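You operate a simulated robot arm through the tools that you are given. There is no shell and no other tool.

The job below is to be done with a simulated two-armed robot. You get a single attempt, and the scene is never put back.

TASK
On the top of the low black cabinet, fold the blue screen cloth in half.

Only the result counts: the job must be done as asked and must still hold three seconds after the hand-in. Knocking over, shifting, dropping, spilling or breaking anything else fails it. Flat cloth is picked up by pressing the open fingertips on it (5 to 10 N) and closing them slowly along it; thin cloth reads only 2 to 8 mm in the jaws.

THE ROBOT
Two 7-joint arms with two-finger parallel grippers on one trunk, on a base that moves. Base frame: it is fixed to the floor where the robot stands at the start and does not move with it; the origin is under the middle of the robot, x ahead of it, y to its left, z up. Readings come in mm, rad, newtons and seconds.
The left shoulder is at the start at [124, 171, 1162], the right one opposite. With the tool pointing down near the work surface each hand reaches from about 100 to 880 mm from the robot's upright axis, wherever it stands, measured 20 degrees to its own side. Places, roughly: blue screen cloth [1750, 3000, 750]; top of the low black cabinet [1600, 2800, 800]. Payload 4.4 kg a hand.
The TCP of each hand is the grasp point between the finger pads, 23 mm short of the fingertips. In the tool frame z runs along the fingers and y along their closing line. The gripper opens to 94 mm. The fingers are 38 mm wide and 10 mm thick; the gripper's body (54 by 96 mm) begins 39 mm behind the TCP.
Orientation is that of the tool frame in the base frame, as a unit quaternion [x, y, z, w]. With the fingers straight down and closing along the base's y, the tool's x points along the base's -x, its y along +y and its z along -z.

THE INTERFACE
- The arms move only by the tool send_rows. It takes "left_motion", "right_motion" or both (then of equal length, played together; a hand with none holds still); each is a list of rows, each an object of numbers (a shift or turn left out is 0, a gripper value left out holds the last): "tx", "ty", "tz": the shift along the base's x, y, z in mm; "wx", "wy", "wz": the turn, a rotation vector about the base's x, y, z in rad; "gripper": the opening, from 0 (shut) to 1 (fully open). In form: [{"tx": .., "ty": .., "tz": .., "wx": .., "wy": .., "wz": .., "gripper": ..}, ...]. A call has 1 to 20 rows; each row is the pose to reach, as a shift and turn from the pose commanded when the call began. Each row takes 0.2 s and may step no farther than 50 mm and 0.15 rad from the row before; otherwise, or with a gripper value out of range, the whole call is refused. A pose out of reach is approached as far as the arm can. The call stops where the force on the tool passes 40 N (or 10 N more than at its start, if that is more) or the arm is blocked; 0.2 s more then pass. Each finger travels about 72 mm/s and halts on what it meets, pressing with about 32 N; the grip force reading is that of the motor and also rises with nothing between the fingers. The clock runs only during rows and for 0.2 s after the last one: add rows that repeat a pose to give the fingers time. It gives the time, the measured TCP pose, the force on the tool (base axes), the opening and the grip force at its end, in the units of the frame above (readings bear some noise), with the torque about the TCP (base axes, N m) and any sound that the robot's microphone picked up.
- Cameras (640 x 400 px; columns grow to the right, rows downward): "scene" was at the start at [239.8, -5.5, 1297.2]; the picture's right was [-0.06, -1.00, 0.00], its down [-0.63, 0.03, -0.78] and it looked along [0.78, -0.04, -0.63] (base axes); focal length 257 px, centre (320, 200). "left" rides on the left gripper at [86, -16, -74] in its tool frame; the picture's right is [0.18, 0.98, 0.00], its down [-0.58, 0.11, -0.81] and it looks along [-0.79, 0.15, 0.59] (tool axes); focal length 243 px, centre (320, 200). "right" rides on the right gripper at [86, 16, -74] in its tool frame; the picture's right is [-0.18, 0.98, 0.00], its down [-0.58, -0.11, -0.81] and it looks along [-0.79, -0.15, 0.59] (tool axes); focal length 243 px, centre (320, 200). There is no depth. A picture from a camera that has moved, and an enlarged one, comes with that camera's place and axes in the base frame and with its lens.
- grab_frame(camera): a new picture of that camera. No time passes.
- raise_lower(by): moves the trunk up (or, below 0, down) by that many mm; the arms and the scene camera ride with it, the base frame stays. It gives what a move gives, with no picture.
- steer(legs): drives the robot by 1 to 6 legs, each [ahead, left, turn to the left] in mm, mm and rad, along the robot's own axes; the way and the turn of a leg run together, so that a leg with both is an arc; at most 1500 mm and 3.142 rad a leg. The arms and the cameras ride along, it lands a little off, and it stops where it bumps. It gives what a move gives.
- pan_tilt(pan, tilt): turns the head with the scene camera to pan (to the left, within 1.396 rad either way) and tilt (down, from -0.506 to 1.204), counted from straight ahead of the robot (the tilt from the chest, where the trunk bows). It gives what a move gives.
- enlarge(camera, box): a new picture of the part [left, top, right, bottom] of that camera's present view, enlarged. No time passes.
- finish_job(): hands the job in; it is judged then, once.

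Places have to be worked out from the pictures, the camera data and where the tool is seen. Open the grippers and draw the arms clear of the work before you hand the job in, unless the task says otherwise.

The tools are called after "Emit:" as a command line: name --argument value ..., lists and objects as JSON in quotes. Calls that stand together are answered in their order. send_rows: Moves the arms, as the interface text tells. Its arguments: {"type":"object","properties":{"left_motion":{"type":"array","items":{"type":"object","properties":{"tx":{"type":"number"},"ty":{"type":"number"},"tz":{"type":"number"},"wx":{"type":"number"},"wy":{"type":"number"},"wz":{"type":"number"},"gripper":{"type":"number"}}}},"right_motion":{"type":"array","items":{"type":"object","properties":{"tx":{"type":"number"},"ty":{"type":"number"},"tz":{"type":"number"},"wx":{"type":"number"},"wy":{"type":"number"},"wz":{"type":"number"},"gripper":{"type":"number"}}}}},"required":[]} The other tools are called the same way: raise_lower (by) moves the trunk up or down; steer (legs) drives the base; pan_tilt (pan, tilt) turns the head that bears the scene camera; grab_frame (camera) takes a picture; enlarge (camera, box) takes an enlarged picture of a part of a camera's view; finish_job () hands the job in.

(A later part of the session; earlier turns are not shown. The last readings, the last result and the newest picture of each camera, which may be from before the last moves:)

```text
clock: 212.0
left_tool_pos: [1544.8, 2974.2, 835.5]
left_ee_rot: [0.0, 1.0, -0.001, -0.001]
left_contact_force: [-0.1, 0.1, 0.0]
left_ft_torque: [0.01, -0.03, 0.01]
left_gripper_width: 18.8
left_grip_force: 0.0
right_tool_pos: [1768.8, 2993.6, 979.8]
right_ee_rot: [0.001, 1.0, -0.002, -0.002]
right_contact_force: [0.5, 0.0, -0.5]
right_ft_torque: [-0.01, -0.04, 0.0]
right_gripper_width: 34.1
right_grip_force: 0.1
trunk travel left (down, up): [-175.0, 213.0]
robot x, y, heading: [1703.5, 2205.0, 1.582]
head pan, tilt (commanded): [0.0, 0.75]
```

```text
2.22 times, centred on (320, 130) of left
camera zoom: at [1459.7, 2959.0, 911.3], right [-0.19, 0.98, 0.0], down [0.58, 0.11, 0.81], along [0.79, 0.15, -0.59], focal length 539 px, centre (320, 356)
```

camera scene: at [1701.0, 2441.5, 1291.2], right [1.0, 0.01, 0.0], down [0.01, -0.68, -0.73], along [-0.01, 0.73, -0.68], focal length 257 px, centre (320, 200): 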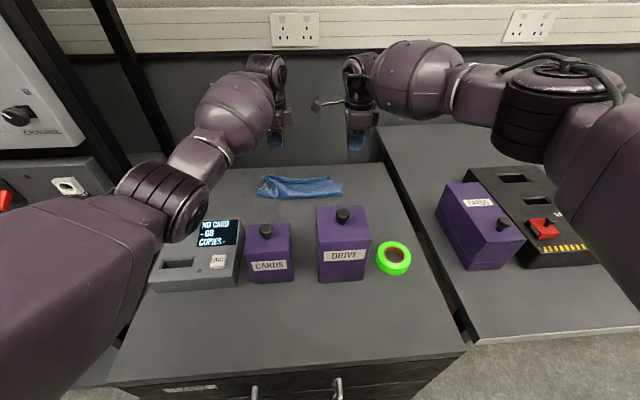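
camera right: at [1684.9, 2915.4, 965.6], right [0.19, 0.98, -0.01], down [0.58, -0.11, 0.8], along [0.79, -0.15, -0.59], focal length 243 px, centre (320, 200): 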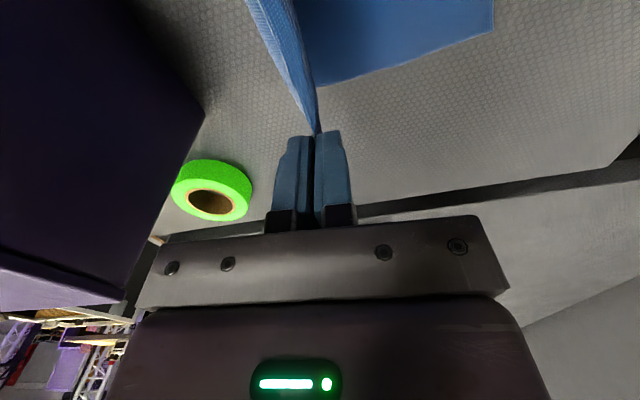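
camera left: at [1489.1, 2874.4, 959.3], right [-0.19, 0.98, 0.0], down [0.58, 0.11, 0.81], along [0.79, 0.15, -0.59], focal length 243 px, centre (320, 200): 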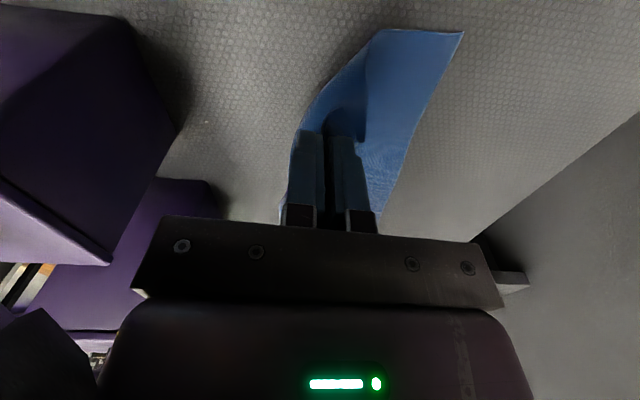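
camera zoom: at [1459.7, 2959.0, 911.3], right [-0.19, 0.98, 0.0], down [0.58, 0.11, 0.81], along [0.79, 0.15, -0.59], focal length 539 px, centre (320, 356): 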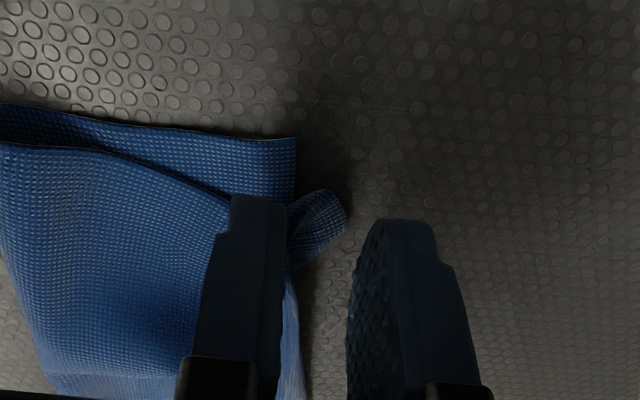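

The flap lies between the fingers. I lower to contact, close slowly on it, and check after a small lift.

Emit:
send_rows --left_motion '[{"tz": -5}, {"tz": -9}, {"tz": -11}, {"tz": -12}, {"tz": -12, "gripper": 0.17}, {"tz": -12, "gripper": 0.14}, {"tz": -12, "gripper": 0.11}, {"tz": -12, "gripper": 0.08}, {"tz": -12, "gripper": 0.05}, {"tz": -12, "gripper": 0.02}, {"tz": -12, "gripper": 0.0}, {"tz": -12, "gripper": 0.0}, {"tz": -12, "gripper": 0.0}, {"tz": -6}, {"tz": 0}]'

Emit:
enlarge --camera "left" --box '[200, 40, 440, 220]'

```text
clock: 215.2
left_tool_pos: [1545.8, 2975.4, 834.8]
left_ee_rot: [-0.001, 1.0, -0.001, -0.001]
left_contact_force: [-0.1, -0.1, 1.0]
left_ft_torque: [0.0, 0.03, 0.01]
left_gripper_width: 1.5
left_grip_force: 31.8
right_tool_pos: [1770.5, 2994.7, 981.1]
right_ee_rot: [0.001, 1.0, -0.002, -0.002]
right_contact_force: [0.4, 0.0, -0.2]
right_ft_torque: [0.03, -0.05, -0.02]
right_gripper_width: 33.7
right_grip_force: 0.1
trunk travel left (down, up): [-175.0, 213.0]
robot x, y, heading: [1702.0, 2212.6, 1.579]
head pan, tilt (commanded): [0.0, 0.75]
```

```text
2.22 times, centred on (320, 130) of left
camera zoom: at [1460.3, 2958.4, 910.5], right [-0.19, 0.98, 0.0], down [0.58, 0.11, 0.8], along [0.79, 0.15, -0.59], focal length 539 px, centre (320, 356)
```

zoom: 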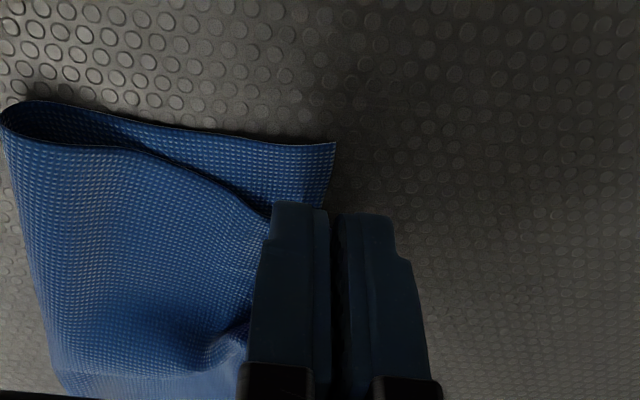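

The front-left flap is held. I pull it about 12 mm left and 8 mm toward the robot so it lands right on the back-left corner (1528, 2966), stretching out the wrinkles, then set it down.

Emit:
send_rows --left_motion '[{"tz": 3, "tx": -3, "ty": -1}, {"tz": 4, "tx": -6, "ty": -3}, {"tz": 4, "tx": -9, "ty": -5}, {"tz": 4, "tx": -12, "ty": -7}, {"tz": 2, "tx": -13, "ty": -8}, {"tz": -3, "tx": -13, "ty": -8}, {"tz": -7, "tx": -13, "ty": -8}, {"tz": -7, "tx": -13, "ty": -8}]'

Emit:
enlarge --camera "left" --box '[160, 20, 440, 220]'

Emit:
enlarge --camera "scene" --box '[240, 140, 380, 230]'

```text
clock: 217.0
left_tool_pos: [1532.0, 2967.6, 829.0]
left_ee_rot: [-0.002, 1.0, -0.001, -0.001]
left_contact_force: [-0.7, 0.9, 2.5]
left_ft_torque: [0.04, 0.0, 0.0]
left_gripper_width: 1.9
left_grip_force: 31.8
right_tool_pos: [1771.2, 2996.1, 980.2]
right_ee_rot: [0.0, 1.0, -0.003, -0.003]
right_contact_force: [0.2, -0.5, 0.6]
right_ft_torque: [0.0, 0.03, 0.0]
right_gripper_width: 33.7
right_grip_force: 0.2
trunk travel left (down, up): [-175.0, 213.0]
robot x, y, heading: [1699.9, 2206.9, 1.585]
head pan, tilt (commanded): [0.0, 0.75]
```

```text
2.00 times, centred on (300, 120) of left
camera zoom: at [1445.9, 2950.9, 905.1], right [-0.19, 0.98, 0.0], down [0.58, 0.11, 0.81], along [0.79, 0.15, -0.59], focal length 485 px, centre (360, 360)
```

zoom: 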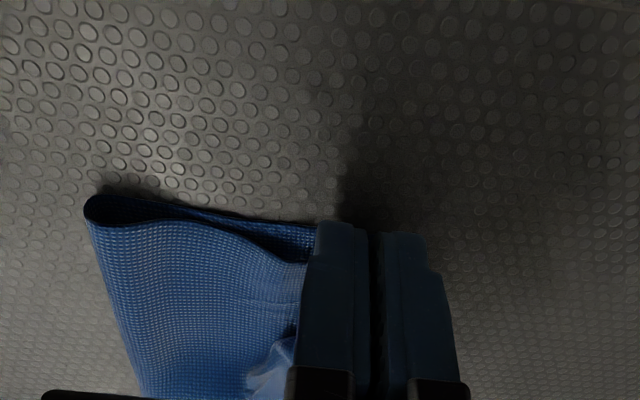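

```text
4.44 times, centred on (310, 185) of scene
camera zoom: at [1701.0, 2441.3, 1291.3], right [1.0, 0.01, 0.0], down [0.01, -0.68, -0.73], along [-0.01, 0.73, -0.68], focal length 1143 px, centre (364, 267)
```

zoom: 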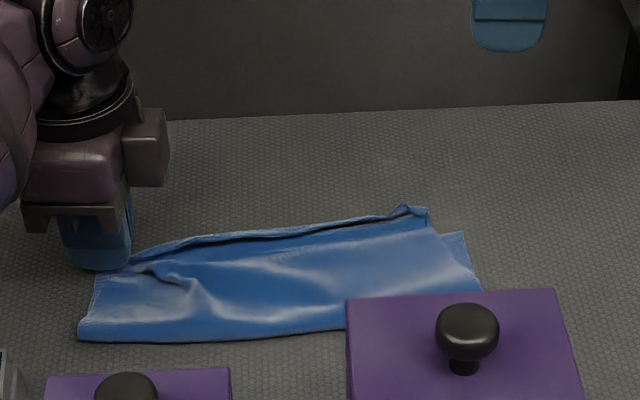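

The left corner is in place, but the top layer's right corner was drawn left to about (1730, 3003). Holding the left, I bring the right hand over that corner and look closely.

Emit:
send_rows --right_motion '[{"tx": -15, "ty": 3, "tz": -25, "gripper": 0.3}, {"tx": -30, "ty": 6, "tz": -55}, {"tx": -40, "ty": 8, "tz": -85}, {"tx": -42, "ty": 8, "tz": -110}, {"tx": -42, "ty": 8, "tz": -125}, {"tx": -42, "ty": 8, "tz": -132}, {"tx": -42, "ty": 8, "tz": -132}]'

Emit:
enlarge --camera "right" --box '[160, 20, 440, 220]'

```text
clock: 218.6
left_tool_pos: [1532.5, 2967.1, 828.9]
left_ee_rot: [-0.002, 1.0, -0.001, -0.001]
left_contact_force: [-0.2, 0.0, 2.5]
left_ft_torque: [0.0, 0.01, -0.01]
left_gripper_width: 1.7
left_grip_force: 32.5
right_tool_pos: [1726.4, 3001.2, 849.7]
right_ee_rot: [0.0, 1.0, -0.003, -0.002]
right_contact_force: [0.0, 0.5, -0.7]
right_ft_torque: [-0.02, 0.02, -0.03]
right_gripper_width: 28.1
right_grip_force: 0.2
trunk travel left (down, up): [-175.0, 213.0]
robot x, y, heading: [1703.4, 2207.0, 1.582]
head pan, tilt (commanded): [0.0, 0.75]
```

```text
2.00 times, centred on (300, 120) of right
camera zoom: at [1640.4, 3018.2, 924.3], right [0.19, 0.98, -0.01], down [0.58, -0.11, 0.8], along [0.79, -0.15, -0.59], focal length 485 px, centre (360, 360)
```

zoom: 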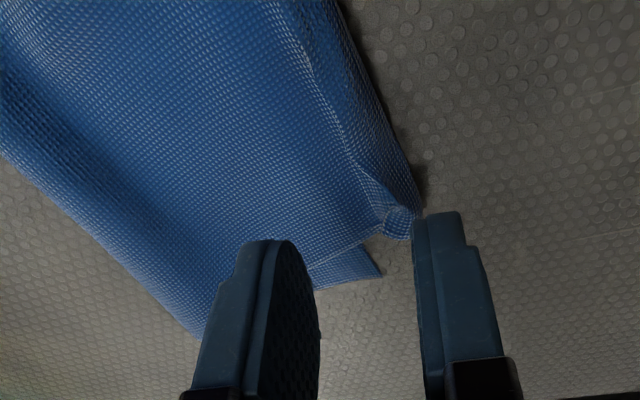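

The right corner's hem is at y ≈ 3003 with its bend at 3016 (x ≈ 1715–1728). I centre the jaws there, lower, close slowly and lift slightly.

Emit:
send_rows --right_motion '[{"ty": 3, "tx": -2, "gripper": 0.19}, {"ty": 6.5, "tx": -4, "gripper": 0.19}, {"ty": 6.5, "tx": -4, "tz": -8}, {"ty": 6.5, "tx": -4, "tz": -15}, {"ty": 6.5, "tx": -4, "tz": -20}, {"ty": 6.5, "tx": -4, "tz": -23.5}, {"ty": 6.5, "tx": -4, "tz": -25}, {"ty": 6.5, "tx": -4, "tz": -25, "gripper": 0.16}, {"ty": 6.5, "tx": -4, "tz": -25, "gripper": 0.13}, {"ty": 6.5, "tx": -4, "tz": -25, "gripper": 0.1}, {"ty": 6.5, "tx": -4, "tz": -25, "gripper": 0.07}, {"ty": 6.5, "tx": -4, "tz": -25, "gripper": 0.04}, {"ty": 6.5, "tx": -4, "tz": -25, "gripper": 0.01}, {"ty": 6.5, "tx": -4, "tz": -25, "gripper": 0.0}, {"ty": 6.5, "tx": -4, "tz": -25, "gripper": 0.0}, {"ty": 6.5, "tx": -4, "tz": -25, "gripper": 0.0}, {"ty": 6.5, "tx": -4, "tz": -18}, {"ty": 6.5, "tx": -4, "tz": -12}]'

Emit:
enlarge --camera "right" --box '[160, 20, 440, 220]'

Emit:
enlarge --camera "scene" --box '[240, 130, 380, 230]'

```text
clock: 222.4
left_tool_pos: [1531.3, 2966.8, 829.3]
left_ee_rot: [-0.003, 1.0, -0.001, -0.001]
left_contact_force: [0.0, 0.2, 3.2]
left_ft_torque: [0.01, 0.0, 0.0]
left_gripper_width: 1.7
left_grip_force: 32.1
right_tool_pos: [1722.3, 3008.0, 837.2]
right_ee_rot: [0.001, 1.0, -0.002, -0.001]
right_contact_force: [-0.4, -0.1, 0.0]
right_ft_torque: [0.01, -0.02, 0.02]
right_gripper_width: 2.1
right_grip_force: 32.2
trunk travel left (down, up): [-175.0, 213.0]
robot x, y, heading: [1700.8, 2202.3, 1.582]
head pan, tilt (commanded): [0.0, 0.75]
```

```text
2.00 times, centred on (300, 120) of right
camera zoom: at [1636.6, 3024.8, 912.7], right [0.19, 0.98, -0.01], down [0.58, -0.11, 0.8], along [0.79, -0.15, -0.59], focal length 485 px, centre (360, 360)
```

zoom: 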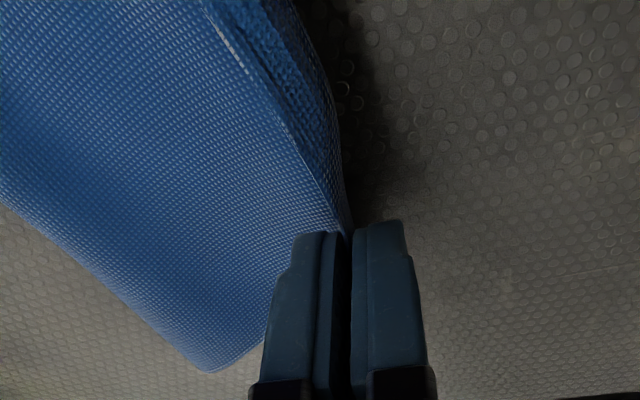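

```text
4.00 times, centred on (310, 180) of scene
camera zoom: at [1701.0, 2441.3, 1291.2], right [1.0, 0.01, 0.0], down [0.01, -0.68, -0.73], along [-0.01, 0.73, -0.68], focal length 1029 px, centre (360, 280)
```

zoom: 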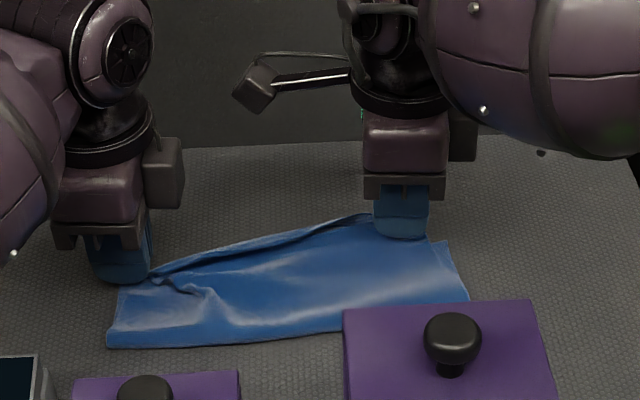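

Both top corners are now gripped right at the hem. I lift into the hanging position, rolling the fold toward me and spreading the hands to the hem's natural length, then measure.

Emit:
send_rows --left_motion '[{"tx": 1, "ty": -2, "tz": 12}, {"tx": 1, "ty": -6, "tz": 25}, {"tx": 2, "ty": -12, "tz": 38}, {"tx": 2, "ty": -20, "tz": 50}, {"tx": 3, "ty": -30, "tz": 60}, {"tx": 3, "ty": -41, "tz": 68}, {"tx": 4, "ty": -52, "tz": 74}, {"tx": 4, "ty": -63, "tz": 79}, {"tx": 5, "ty": -74, "tz": 82}, {"tx": 5, "ty": -82, "tz": 83}, {"tx": 5, "ty": -87, "tz": 83}, {"tx": 5, "ty": -87, "tz": 83}]' --right_motion '[{"tx": 3, "ty": -3, "tz": 12}, {"tx": 6, "ty": -8, "tz": 24}, {"tx": 9, "ty": -15, "tz": 35}, {"tx": 12, "ty": -24, "tz": 45}, {"tx": 15, "ty": -34, "tz": 54}, {"tx": 17, "ty": -45, "tz": 61}, {"tx": 19, "ty": -57, "tz": 67}, {"tx": 20, "ty": -69, "tz": 71}, {"tx": 21, "ty": -80, "tz": 74}, {"tx": 22, "ty": -88, "tz": 75}, {"tx": 22, "ty": -93, "tz": 75}, {"tx": 22, "ty": -93, "tz": 75}]'

Emit:
grab_frame --camera "left"

Emit:
grab_frame --camera "right"

Emit:
enlarge --camera "scene" --box '[220, 120, 380, 240]'

```text
clock: 225.0
left_tool_pos: [1537.0, 2880.4, 911.3]
left_ee_rot: [-0.001, 1.0, -0.002, -0.001]
left_contact_force: [11.4, 2.8, 0.2]
left_ft_torque: [0.04, -0.29, 0.01]
left_gripper_width: 1.5
left_grip_force: 32.1
right_tool_pos: [1745.9, 2915.7, 912.5]
right_ee_rot: [0.001, 1.0, -0.002, -0.002]
right_contact_force: [-11.2, -2.1, -0.7]
right_ft_torque: [-0.05, 0.2, 0.08]
right_gripper_width: 2.1
right_grip_force: 32.2
trunk travel left (down, up): [-175.0, 213.0]
robot x, y, heading: [1701.9, 2208.2, 1.58]
head pan, tilt (commanded): [0.0, 0.75]
```

```text
taken
camera left: at [1451.3, 2864.2, 987.3], right [-0.19, 0.98, 0.0], down [0.58, 0.11, 0.81], along [0.79, 0.15, -0.59], focal length 243 px, centre (320, 200)
```

left: 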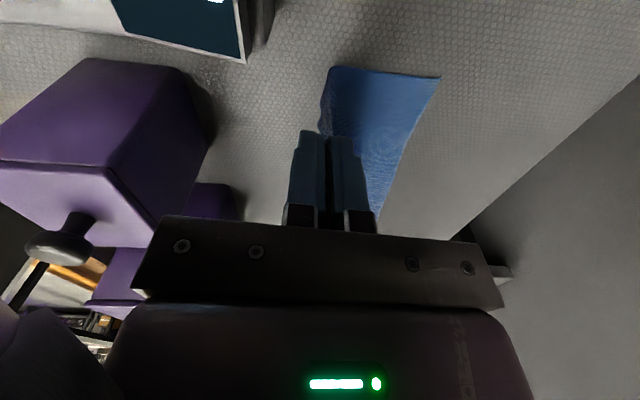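

```text
taken
camera right: at [1659.2, 2932.6, 986.9], right [0.19, 0.98, -0.01], down [0.58, -0.11, 0.8], along [0.79, -0.15, -0.59], focal length 243 px, centre (320, 200)
```

right: 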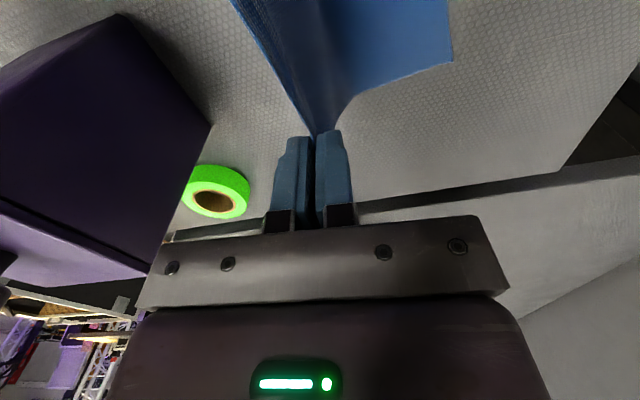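

```text
3.33 times, centred on (300, 180) of scene
camera zoom: at [1701.0, 2441.6, 1291.2], right [1.0, 0.01, 0.0], down [0.01, -0.68, -0.73], along [-0.01, 0.73, -0.68], focal length 857 px, centre (387, 267)
```

zoom: 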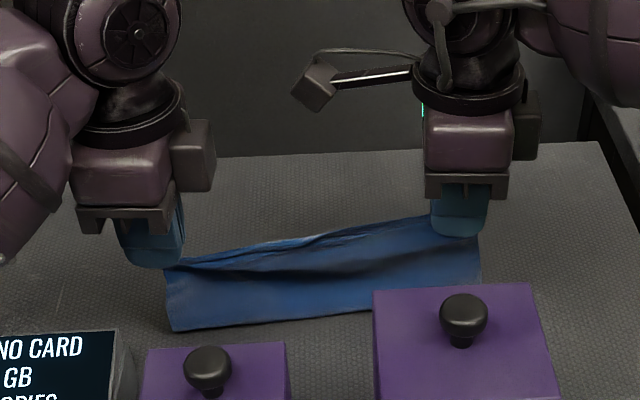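

The cloth hangs cleanly: the hem is straight, the fold-left is at y ≈ 2886, and the back edge is at 2972 (left) and 3012 (right). I lay it over along the arc so that the hem lands on the back edge, finishing low and taut.

Emit:
send_rows --left_motion '[{"ty": 10, "tz": 1}, {"ty": 20, "tz": 2}, {"ty": 32, "tz": -1}, {"ty": 43, "tz": -5}, {"ty": 53, "tz": -11}, {"tx": -1, "ty": 63, "tz": -18}, {"tx": -1, "ty": 70, "tz": -25}, {"tx": -1, "ty": 76, "tz": -32}, {"tx": -1, "ty": 82, "tz": -40}, {"tx": -1, "ty": 87, "tz": -48}, {"tx": -1, "ty": 91, "tz": -58}, {"tx": -1, "ty": 94, "tz": -68}, {"tx": -1, "ty": 95, "tz": -76}, {"tx": -1, "ty": 96, "tz": -82}, {"tx": -1, "ty": 96, "tz": -82}]' --right_motion '[{"ty": 10, "tz": 1}, {"ty": 21, "tz": 2}, {"tx": -1, "ty": 33, "tz": -1}, {"tx": -1, "ty": 44, "tz": -5}, {"tx": -1, "ty": 55, "tz": -11}, {"tx": -2, "ty": 65, "tz": -18}, {"tx": -2, "ty": 72, "tz": -25}, {"tx": -2, "ty": 79, "tz": -32}, {"tx": -2, "ty": 85, "tz": -40}, {"tx": -2, "ty": 90, "tz": -48}, {"tx": -2, "ty": 94, "tz": -58}, {"tx": -2, "ty": 97, "tz": -68}, {"tx": -2, "ty": 98, "tz": -76}, {"tx": -2, "ty": 99, "tz": -82}, {"tx": -2, "ty": 99, "tz": -83}]'

Emit:
enlarge --camera "left" --box '[100, 30, 420, 230]'

Emit:
enlarge --camera "right" --box '[100, 0, 420, 200]'

Emit:
enlarge --camera "scene" --box '[220, 120, 380, 240]'

```text
clock: 228.2
left_tool_pos: [1535.7, 2977.3, 830.5]
left_ee_rot: [-0.001, 1.0, -0.001, -0.001]
left_contact_force: [8.3, 2.9, 3.8]
left_ft_torque: [0.07, -0.25, 0.05]
left_gripper_width: 1.7
left_grip_force: 32.3
right_tool_pos: [1742.9, 3015.1, 830.8]
right_ee_rot: [0.001, 1.0, -0.002, -0.001]
right_contact_force: [-9.4, -3.1, 0.9]
right_ft_torque: [-0.03, 0.18, 0.05]
right_gripper_width: 2.0
right_grip_force: 31.8
trunk travel left (down, up): [-175.0, 213.0]
robot x, y, heading: [1698.5, 2209.6, 1.58]
head pan, tilt (commanded): [0.0, 0.75]
```

```text
2.00 times, centred on (260, 130) of left
camera zoom: at [1450.2, 2959.6, 906.4], right [-0.19, 0.98, 0.0], down [0.58, 0.11, 0.81], along [0.79, 0.15, -0.59], focal length 485 px, centre (440, 340)
```

zoom: 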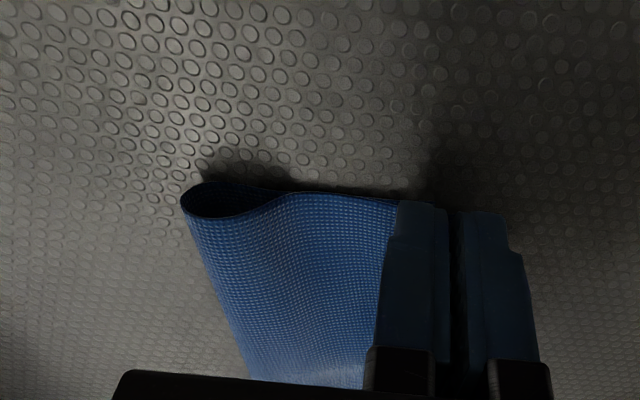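

```text
2.00 times, centred on (260, 100) of right
camera zoom: at [1657.0, 3031.6, 905.3], right [0.19, 0.98, -0.01], down [0.58, -0.11, 0.8], along [0.79, -0.15, -0.59], focal length 485 px, centre (440, 400)
```

zoom: 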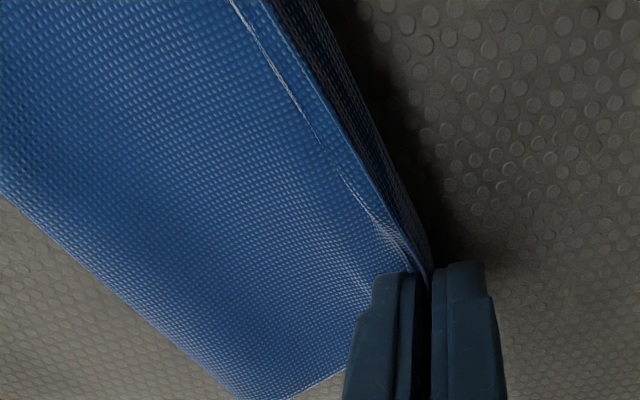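

```text
3.33 times, centred on (300, 180) of scene
camera zoom: at [1701.0, 2441.2, 1291.4], right [1.0, 0.01, 0.0], down [0.01, -0.68, -0.73], along [-0.01, 0.73, -0.68], focal length 857 px, centre (387, 267)
```

zoom: 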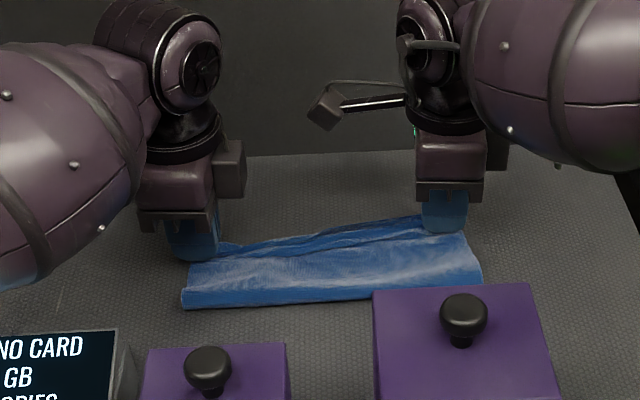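

The hem lands well, but most of the slack sits in a tall loop at the fold (y ≈ 2913 left), because laying always draws the fold back about 25 mm. While both corners are still held, I lift again and roll the fold further toward me before laying it once more.

Emit:
send_rows --left_motion '[{"ty": -2, "tz": 12}, {"ty": -6, "tz": 26}, {"ty": -12, "tz": 40}, {"ty": -20, "tz": 52}, {"ty": -30, "tz": 62}, {"ty": -42, "tz": 70}, {"ty": -55, "tz": 76}, {"ty": -68, "tz": 79}, {"ty": -81, "tz": 80}, {"ty": -93, "tz": 79}, {"ty": -105, "tz": 76}, {"ty": -115, "tz": 72}, {"ty": -122, "tz": 68}, {"ty": -125, "tz": 66}, {"ty": -125, "tz": 66}]' --right_motion '[{"ty": -2, "tz": 12}, {"ty": -6, "tz": 26}, {"ty": -12, "tz": 40}, {"ty": -20, "tz": 52}, {"ty": -30, "tz": 62}, {"ty": -42, "tz": 70}, {"ty": -55, "tz": 76}, {"ty": -68, "tz": 79}, {"ty": -81, "tz": 80}, {"ty": -93, "tz": 79}, {"ty": -105, "tz": 76}, {"ty": -115, "tz": 72}, {"ty": -122, "tz": 68}, {"ty": -125, "tz": 66}, {"ty": -125, "tz": 66}]'

Emit:
grab_frame --camera "left"

Emit:
grab_frame --camera "right"

Emit:
enlarge --camera "scene" --box '[220, 120, 380, 240]'

```text
clock: 231.4
left_tool_pos: [1536.5, 2852.6, 894.7]
left_ee_rot: [-0.001, 1.0, -0.001, 0.0]
left_contact_force: [8.5, 1.8, 0.4]
left_ft_torque: [0.05, -0.19, 0.08]
left_gripper_width: 1.4
left_grip_force: 32.1
right_tool_pos: [1742.9, 2889.4, 895.6]
right_ee_rot: [0.001, 1.0, -0.002, -0.002]
right_contact_force: [-9.3, -1.2, -1.1]
right_ft_torque: [-0.04, 0.14, 0.03]
right_gripper_width: 2.1
right_grip_force: 31.9
trunk travel left (down, up): [-175.0, 213.0]
robot x, y, heading: [1701.7, 2204.1, 1.582]
head pan, tilt (commanded): [0.0, 0.75]
```

```text
taken
camera left: at [1450.3, 2835.3, 971.0], right [-0.19, 0.98, 0.0], down [0.58, 0.11, 0.81], along [0.79, 0.15, -0.59], focal length 243 px, centre (320, 200)
```

left: 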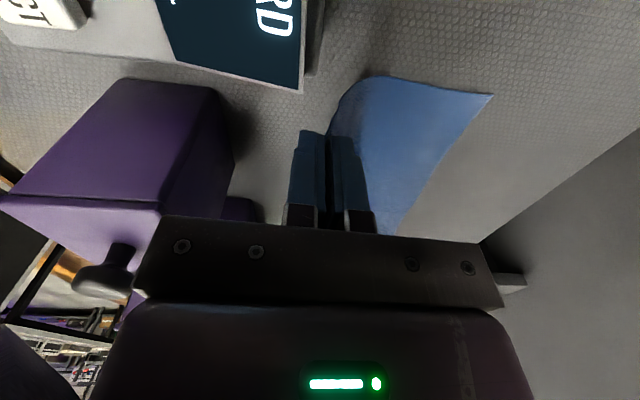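

```text
taken
camera right: at [1657.0, 2906.2, 970.7], right [0.19, 0.98, -0.01], down [0.58, -0.11, 0.8], along [0.79, -0.15, -0.59], focal length 243 px, centre (320, 200)
```

right: 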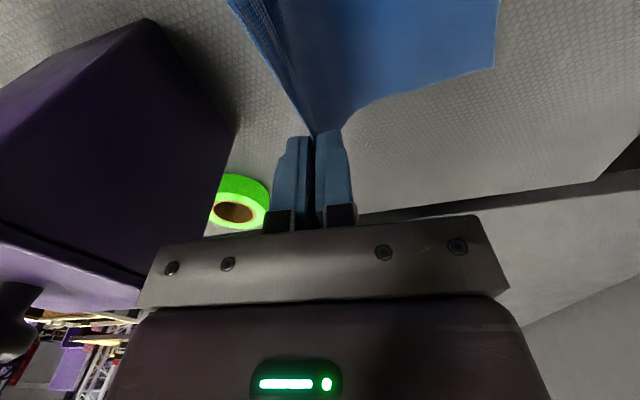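

```text
3.33 times, centred on (300, 180) of scene
camera zoom: at [1700.9, 2441.5, 1291.2], right [1.0, 0.01, 0.0], down [0.01, -0.68, -0.73], along [-0.01, 0.73, -0.68], focal length 857 px, centre (387, 267)
```

zoom: 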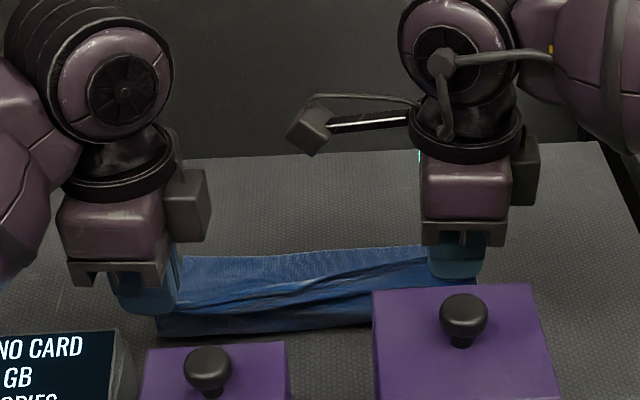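

Good: about 97 mm of the bottom layer now lies flat on the left (contact y ≈ 2882, back edge 2979). I lay the top over with a tighter arc so it isn't pulled back, then draw the hem out low onto the back edge (left y 2982, right y 3010).

Emit:
send_rows --left_motion '[{"ty": 10, "tz": 4}, {"ty": 20, "tz": 6}, {"ty": 30, "tz": 7}, {"ty": 43, "tz": 6}, {"ty": 56, "tz": 2}, {"ty": 68, "tz": -3}, {"ty": 79, "tz": -10}, {"ty": 89, "tz": -19}, {"ty": 97, "tz": -29}, {"ty": 104, "tz": -39}, {"ty": 109, "tz": -49}, {"ty": 114, "tz": -57}, {"ty": 120, "tz": -62}, {"ty": 126, "tz": -65}, {"ty": 130, "tz": -66}, {"ty": 130, "tz": -66}]' --right_motion '[{"ty": 9, "tz": 4}, {"ty": 19, "tz": 6}, {"ty": 28, "tz": 7}, {"ty": 40, "tz": 6}, {"ty": 52, "tz": 2}, {"ty": 63, "tz": -3}, {"ty": 73, "tz": -10}, {"ty": 83, "tz": -19}, {"ty": 90, "tz": -29}, {"ty": 97, "tz": -39}, {"ty": 101, "tz": -49}, {"ty": 106, "tz": -57}, {"ty": 112, "tz": -62}, {"ty": 117, "tz": -65}, {"ty": 121, "tz": -66}, {"ty": 121, "tz": -66}]'

Emit:
enlarge --camera "left" --box '[100, 30, 420, 230]'

Emit:
enlarge --camera "right" --box '[100, 0, 420, 200]'

Emit:
enlarge --camera "scene" --box '[220, 120, 380, 240]'

```text
clock: 234.8
left_tool_pos: [1536.6, 2982.5, 830.8]
left_ee_rot: [-0.001, 1.0, -0.001, -0.002]
left_contact_force: [5.5, 1.0, -0.2]
left_ft_torque: [0.01, -0.2, 0.02]
left_gripper_width: 1.7
left_grip_force: 31.6
right_tool_pos: [1743.2, 3009.9, 829.5]
right_ee_rot: [0.002, 1.0, -0.002, -0.002]
right_contact_force: [-5.1, 0.0, 0.4]
right_ft_torque: [-0.01, 0.09, 0.04]
right_gripper_width: 1.8
right_grip_force: 32.5
trunk travel left (down, up): [-175.0, 213.0]
robot x, y, heading: [1702.1, 2206.3, 1.585]
head pan, tilt (commanded): [0.0, 0.75]
```

```text
2.00 times, centred on (260, 130) of left
camera zoom: at [1450.4, 2965.3, 906.2], right [-0.19, 0.98, 0.0], down [0.58, 0.11, 0.81], along [0.79, 0.15, -0.59], focal length 485 px, centre (440, 340)
```

zoom: 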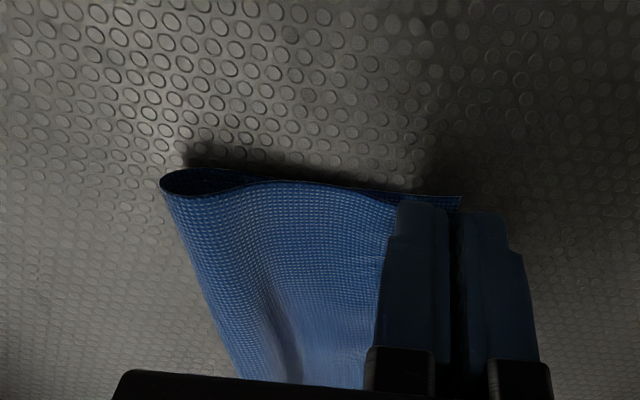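

```text
2.00 times, centred on (260, 100) of right
camera zoom: at [1656.7, 3027.0, 904.8], right [0.19, 0.98, -0.01], down [0.58, -0.11, 0.8], along [0.79, -0.15, -0.59], focal length 485 px, centre (440, 400)
```

zoom: 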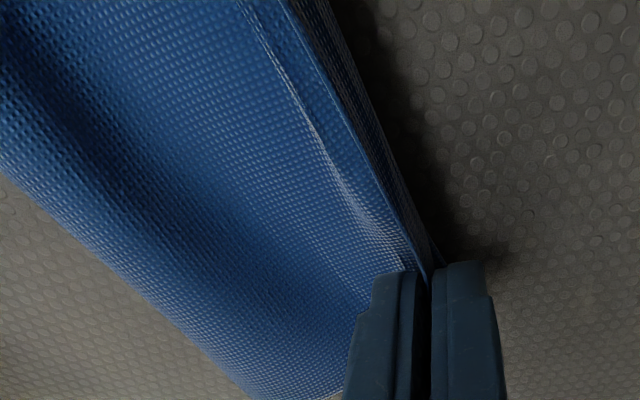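

```text
3.33 times, centred on (300, 180) of scene
camera zoom: at [1701.0, 2441.4, 1291.2], right [1.0, 0.01, 0.0], down [0.01, -0.68, -0.73], along [-0.01, 0.73, -0.68], focal length 857 px, centre (387, 267)
```

zoom: 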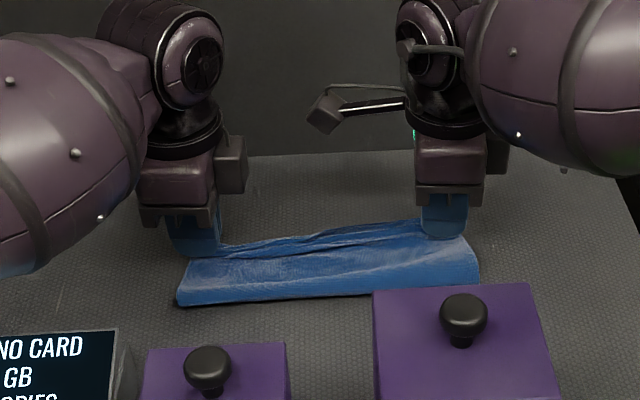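

The hem now sits right on the back edge: left pinch y 2982 against the corner at 2985, right pinch 3010 against 3007. I lower to light contact and open both jaws wide and slowly, then check before lifting far.

Emit:
send_rows --left_motion '[{"tz": -1.5}, {"tz": -3}, {"tz": -3, "gripper": 0.04}, {"tz": -3, "gripper": 0.08}, {"tz": -3, "gripper": 0.12}, {"tz": -3, "gripper": 0.16}, {"tz": -3, "gripper": 0.2}, {"tz": -3, "gripper": 0.25}, {"tz": -3, "gripper": 0.3}, {"tz": -3, "gripper": 0.36}, {"tz": -3, "gripper": 0.36}, {"tz": 0}, {"tz": 5}, {"tz": 10}, {"tz": 10}]' --right_motion '[{"tz": -1.5}, {"tz": -2.5}, {"tz": -2.5, "gripper": 0.04}, {"tz": -2.5, "gripper": 0.08}, {"tz": -2.5, "gripper": 0.12}, {"tz": -2.5, "gripper": 0.16}, {"tz": -2.5, "gripper": 0.2}, {"tz": -2.5, "gripper": 0.25}, {"tz": -2.5, "gripper": 0.3}, {"tz": -2.5, "gripper": 0.36}, {"tz": -2.5, "gripper": 0.36}, {"tz": 0}, {"tz": 5}, {"tz": 10}, {"tz": 10}]'

Emit:
enlarge --camera "left" --box '[140, 30, 440, 230]'

Emit:
enlarge --camera "right" --box '[120, 0, 440, 200]'

Emit:
enlarge --camera "scene" --box '[220, 120, 380, 240]'

```text
clock: 238.0
left_tool_pos: [1536.9, 2982.1, 837.6]
left_ee_rot: [-0.001, 1.0, 0.0, -0.001]
left_contact_force: [0.1, 0.5, 0.2]
left_ft_torque: [-0.03, -0.01, 0.0]
left_gripper_width: 33.9
left_grip_force: 0.1
right_tool_pos: [1743.3, 3010.9, 840.0]
right_ee_rot: [0.001, 1.0, -0.003, -0.001]
right_contact_force: [0.7, 0.4, 0.0]
right_ft_torque: [0.02, 0.03, -0.03]
right_gripper_width: 33.4
right_grip_force: 0.1
trunk travel left (down, up): [-175.0, 213.0]
robot x, y, heading: [1702.0, 2207.4, 1.585]
head pan, tilt (commanded): [0.0, 0.75]
```

```text
2.00 times, centred on (290, 130) of left
camera zoom: at [1450.0, 2965.1, 915.1], right [-0.19, 0.98, 0.0], down [0.58, 0.11, 0.8], along [0.79, 0.15, -0.59], focal length 485 px, centre (380, 340)
```

zoom: 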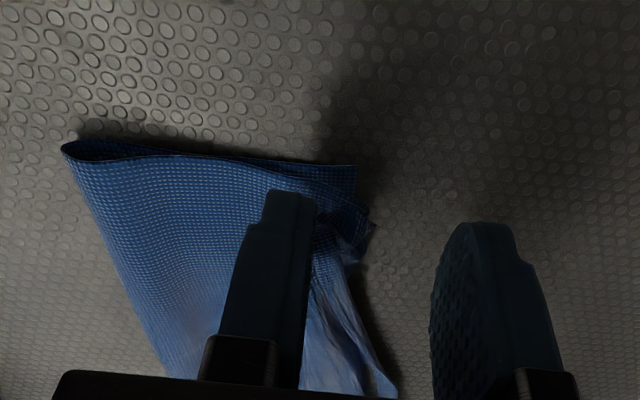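

```text
2.00 times, centred on (280, 100) of right
camera zoom: at [1657.1, 3027.7, 914.4], right [0.19, 0.98, -0.01], down [0.58, -0.11, 0.8], along [0.79, -0.15, -0.59], focal length 485 px, centre (400, 400)
```

zoom: 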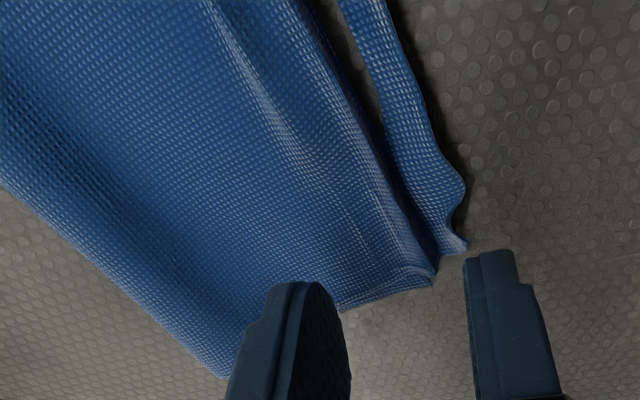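

```text
3.33 times, centred on (300, 180) of scene
camera zoom: at [1700.9, 2441.7, 1291.1], right [1.0, 0.01, 0.0], down [0.01, -0.68, -0.73], along [-0.01, 0.73, -0.68], focal length 857 px, centre (387, 267)
```

zoom: 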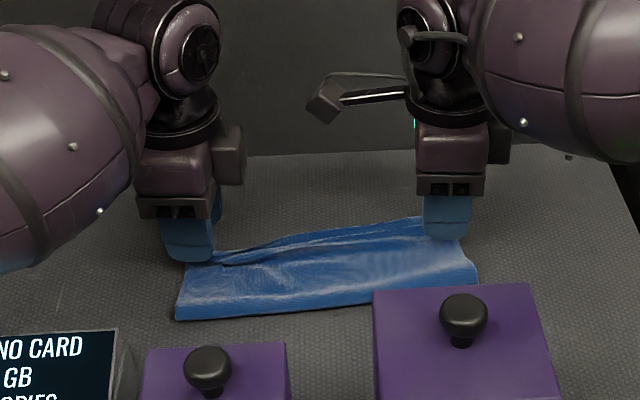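

The release was clean, and this time the lip lies outward, so the top layer looks flat. I lift both hands and look at the whole cloth.

Emit:
send_rows --left_motion '[{"tz": 15}, {"tz": 40}, {"tz": 75}, {"tz": 110, "tx": -15}, {"tz": 140, "tx": -40}]' --right_motion '[{"tz": 15}, {"tz": 40}, {"tz": 75}, {"tz": 110}, {"tz": 140, "tx": 15}]'

Emit:
enlarge --camera "scene" --box '[240, 140, 380, 230]'

Emit:
enlarge --camera "left" --box '[200, 0, 440, 200]'

Emit:
enlarge --camera "right" --box '[160, 0, 400, 150]'

```text
clock: 239.2
left_tool_pos: [1495.0, 2979.5, 982.2]
left_ee_rot: [-0.001, 1.0, 0.0, -0.001]
left_contact_force: [-0.4, 0.2, -0.9]
left_ft_torque: [0.03, 0.01, -0.02]
left_gripper_width: 33.8
left_grip_force: 0.1
right_tool_pos: [1758.4, 3009.8, 982.6]
right_ee_rot: [0.001, 1.0, -0.002, -0.002]
right_contact_force: [0.3, 0.6, 1.2]
right_ft_torque: [0.02, 0.0, 0.02]
right_gripper_width: 33.8
right_grip_force: 0.0
trunk travel left (down, up): [-175.0, 213.0]
robot x, y, heading: [1701.6, 2208.0, 1.582]
head pan, tilt (commanded): [0.0, 0.75]
```

```text
4.44 times, centred on (310, 185) of scene
camera zoom: at [1701.2, 2440.3, 1291.6], right [1.0, 0.01, 0.0], down [0.01, -0.68, -0.73], along [-0.01, 0.73, -0.68], focal length 1143 px, centre (364, 267)
```

zoom: 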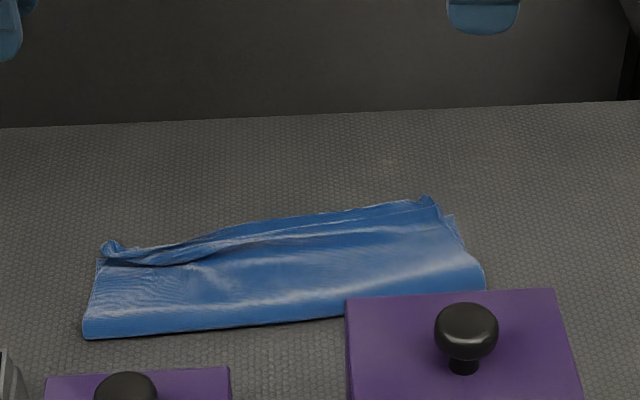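

```text
2.00 times, centred on (320, 100) of left
camera zoom: at [1410.9, 2963.6, 1057.8], right [-0.19, 0.98, 0.0], down [0.58, 0.11, 0.81], along [0.79, 0.15, -0.59], focal length 485 px, centre (320, 400)
```

zoom: 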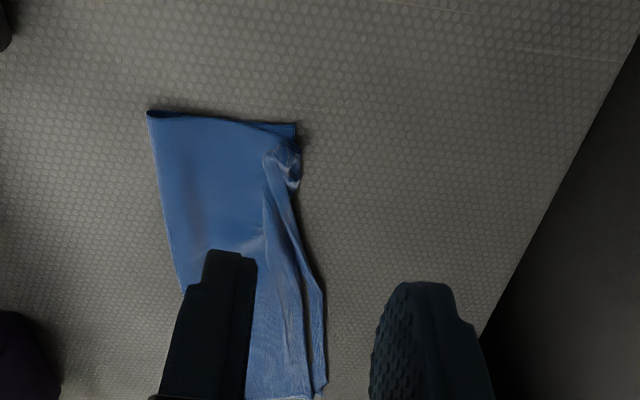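

```text
2.67 times, centred on (280, 75) of right
camera zoom: at [1672.0, 3026.4, 1057.1], right [0.19, 0.98, 0.0], down [0.58, -0.11, 0.8], along [0.79, -0.15, -0.59], focal length 647 px, centre (427, 533)
```

zoom: 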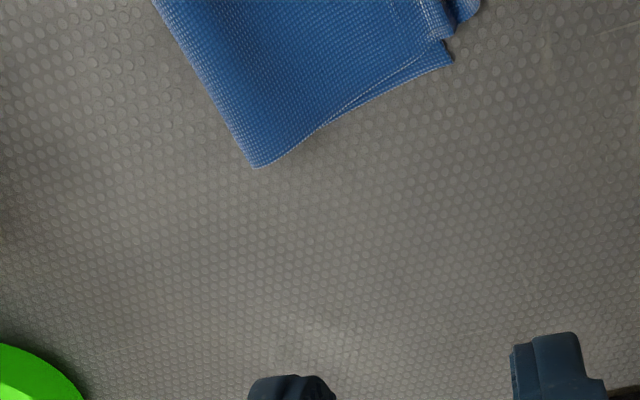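

Corners are well aligned: FL lies on BL within about 10 mm and FR within 16 mm of BR. The folded depth is only about 74 mm, though, because of a springy loop at the fold. I pat the loop flat with closed fingertips, starting near both ends of the fold.

Emit:
send_rows --left_motion '[{"tx": 20, "ty": -20, "tz": -30, "gripper": 0.0}, {"tx": 45, "ty": -45, "tz": -65}, {"tx": 65, "ty": -62, "tz": -100}, {"tx": 68, "ty": -62, "tz": -130}, {"tx": 68, "ty": -62, "tz": -145}, {"tx": 68, "ty": -62, "tz": -152}, {"tx": 68, "ty": -62, "tz": -155}, {"tx": 68, "ty": -62, "tz": -155}]' --right_motion '[{"tx": -5, "ty": -20, "tz": -30, "gripper": 0.0}, {"tx": -15, "ty": -40, "tz": -65}, {"tx": -20, "ty": -54, "tz": -100}, {"tx": -20, "ty": -54, "tz": -130}, {"tx": -20, "ty": -54, "tz": -145}, {"tx": -20, "ty": -54, "tz": -152}, {"tx": -20, "ty": -54, "tz": -155}, {"tx": -20, "ty": -54, "tz": -155}]'

Emit:
enlarge --camera "left" --box '[160, 30, 440, 230]'

Emit:
enlarge --camera "scene" --box '[220, 120, 380, 240]'

```text
clock: 241.0
left_tool_pos: [1564.6, 2920.2, 825.2]
left_ee_rot: [-0.002, 1.0, -0.001, -0.001]
left_contact_force: [-0.5, 0.6, 4.4]
left_ft_torque: [0.01, 0.01, -0.01]
left_gripper_width: 0.1
left_grip_force: 31.7
right_tool_pos: [1738.7, 2957.0, 824.6]
right_ee_rot: [0.001, 1.0, -0.002, -0.002]
right_contact_force: [0.0, -0.4, 0.4]
right_ft_torque: [0.0, 0.01, -0.01]
right_gripper_width: 0.2
right_grip_force: 32.0
trunk travel left (down, up): [-175.0, 213.0]
robot x, y, heading: [1700.1, 2208.1, 1.58]
head pan, tilt (commanded): [0.0, 0.75]
```

```text
2.00 times, centred on (300, 130) of left
camera zoom: at [1478.8, 2903.5, 900.3], right [-0.19, 0.98, 0.0], down [0.58, 0.11, 0.81], along [0.79, 0.15, -0.59], focal length 485 px, centre (360, 340)
```

zoom: 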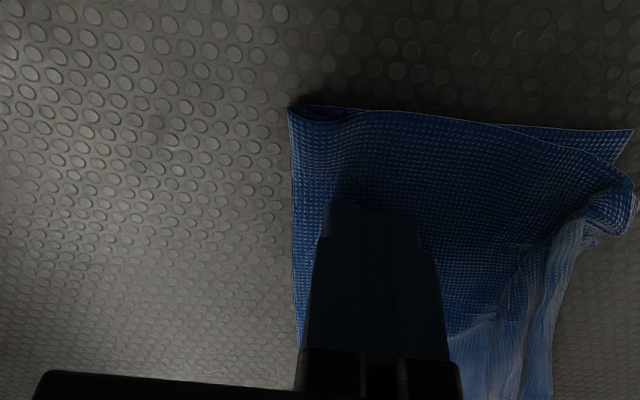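

```text
3.33 times, centred on (300, 180) of scene
camera zoom: at [1701.1, 2441.0, 1291.4], right [1.0, 0.01, 0.0], down [0.01, -0.68, -0.73], along [-0.01, 0.73, -0.68], focal length 857 px, centre (387, 267)
```

zoom: 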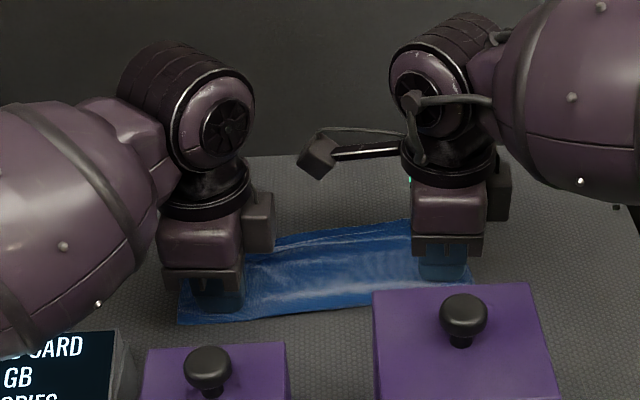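

Patting alone doesn't lengthen the strip. I pin the hem side with the right hand near (1670, 2996), then use the pressing left hand to draw the fold toward me.

Emit:
send_rows --right_motion '[{"tz": 10}, {"tz": 30}, {"tz": 35, "tx": -20, "ty": 15}, {"tz": 35, "tx": -50, "ty": 35}, {"tz": 30, "tx": -68, "ty": 40}, {"tz": 12, "tx": -68, "ty": 40}, {"tz": 3, "tx": -68, "ty": 40}, {"tz": 0, "tx": -68, "ty": 40}, {"tz": -1.5, "tx": -68, "ty": 40}, {"tz": -1.5, "tx": -68, "ty": 40}]'

```text
clock: 243.2
left_tool_pos: [1563.9, 2918.3, 824.1]
left_ee_rot: [-0.002, 1.0, -0.001, -0.002]
left_contact_force: [-0.8, 1.4, 5.0]
left_ft_torque: [0.04, 0.02, 0.0]
left_gripper_width: 0.3
left_grip_force: 31.6
right_tool_pos: [1671.7, 2996.4, 825.3]
right_ee_rot: [0.001, 1.0, -0.002, -0.002]
right_contact_force: [0.3, 0.2, 4.0]
right_ft_torque: [0.0, 0.01, 0.02]
right_gripper_width: 0.1
right_grip_force: 32.4
trunk travel left (down, up): [-175.0, 213.0]
robot x, y, heading: [1703.0, 2208.7, 1.578]
head pan, tilt (commanded): [0.0, 0.75]
```

The right pins with 4 N, so I increase that and drag the left fingertips 16 mm toward me.

Emit:
send_rows --left_motion '[{"ty": 0}, {"ty": 0}, {"ty": -3}, {"ty": -6}, {"ty": -9}, {"ty": -12}, {"ty": -15}, {"ty": -17}, {"ty": -17}]' --right_motion '[{"tz": -1}, {"tz": -2}, {"tz": -2}, {"tz": -2}, {"tz": -2}, {"tz": -2}, {"tz": -2}, {"tz": -2}, {"tz": -2}]'

Emit:
enlarge --camera "left" --box '[160, 30, 440, 230]'

Emit:
enlarge --camera "scene" --box '[220, 120, 380, 240]'

```text
clock: 245.2
left_tool_pos: [1564.2, 2899.9, 825.9]
left_ee_rot: [0.0, 1.0, 0.0, 0.0]
left_contact_force: [0.3, -0.6, 0.9]
left_ft_torque: [0.01, -0.01, -0.01]
left_gripper_width: 0.1
left_grip_force: 32.0
right_tool_pos: [1670.2, 2996.7, 825.2]
right_ee_rot: [0.001, 1.0, -0.001, -0.003]
right_contact_force: [-0.7, 5.2, 26.6]
right_ft_torque: [0.09, 0.12, 0.01]
right_gripper_width: 0.2
right_grip_force: 31.7
trunk travel left (down, up): [-175.0, 213.0]
robot x, y, heading: [1703.4, 2208.5, 1.576]
head pan, tilt (commanded): [0.0, 0.75]
```

```text
2.00 times, centred on (300, 130) of left
camera zoom: at [1478.6, 2884.7, 901.9], right [-0.19, 0.98, 0.0], down [0.58, 0.11, 0.81], along [0.79, 0.15, -0.59], focal length 485 px, centre (360, 340)
```

zoom: 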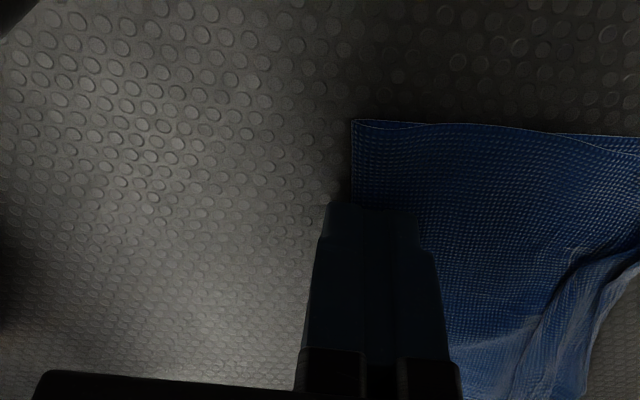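

```text
3.33 times, centred on (300, 180) of scene
camera zoom: at [1700.9, 2439.3, 1291.8], right [1.0, 0.01, 0.0], down [0.01, -0.68, -0.73], along [-0.01, 0.73, -0.68], focal length 857 px, centre (387, 267)
```

zoom: 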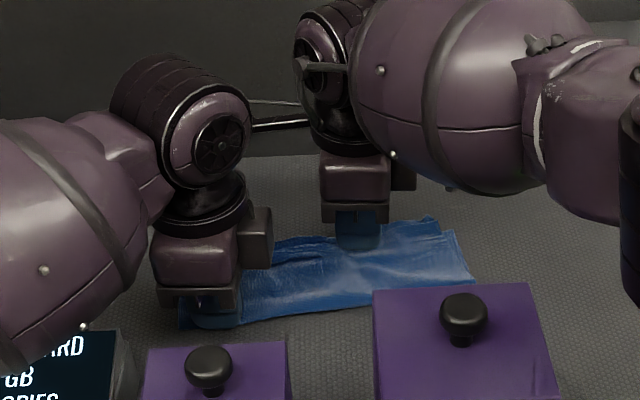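

The fold is flat now; the remaining slack is a crumple near the front-left corner. The strip is also turned about 10°, which I want to straighten. I lift both hands and take stock from above.

Emit:
send_rows --left_motion '[{"tz": 10}, {"tz": 40}, {"tz": 80, "tx": -20}, {"tz": 120, "tx": -50}, {"tz": 150, "tx": -75, "ty": 20}]' --right_motion '[{"tz": 10}, {"tz": 40}, {"tz": 80, "tx": 20}, {"tz": 120, "tx": 55}, {"tz": 150, "tx": 85}]'

Emit:
enlarge --camera "scene" --box '[240, 140, 380, 230]'

Emit:
enlarge --camera "left" --box '[200, 0, 440, 200]'

```text
refused: row 4 steps farther than a row can; nothing moved
```

```text
4.44 times, centred on (310, 185) of scene
camera zoom: at [1700.9, 2439.3, 1291.8], right [1.0, 0.01, 0.0], down [0.01, -0.68, -0.73], along [-0.01, 0.73, -0.68], focal length 1143 px, centre (364, 267)
```

zoom: 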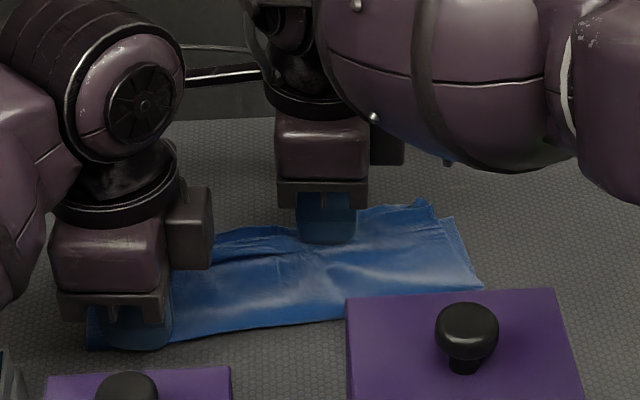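

```text
2.00 times, centred on (320, 100) of left
camera zoom: at [1478.6, 2884.7, 901.9], right [-0.19, 0.98, 0.0], down [0.58, 0.11, 0.81], along [0.79, 0.15, -0.59], focal length 485 px, centre (320, 400)
```

zoom: 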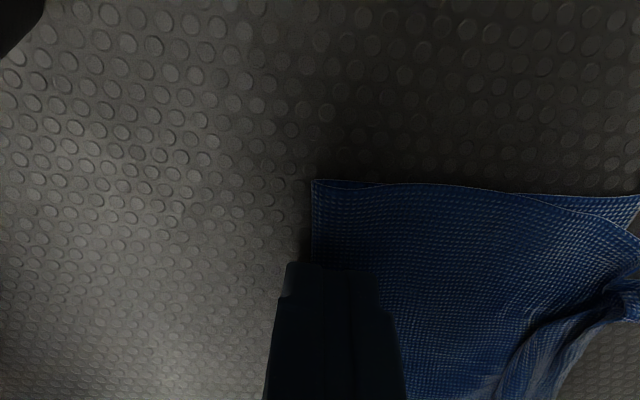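

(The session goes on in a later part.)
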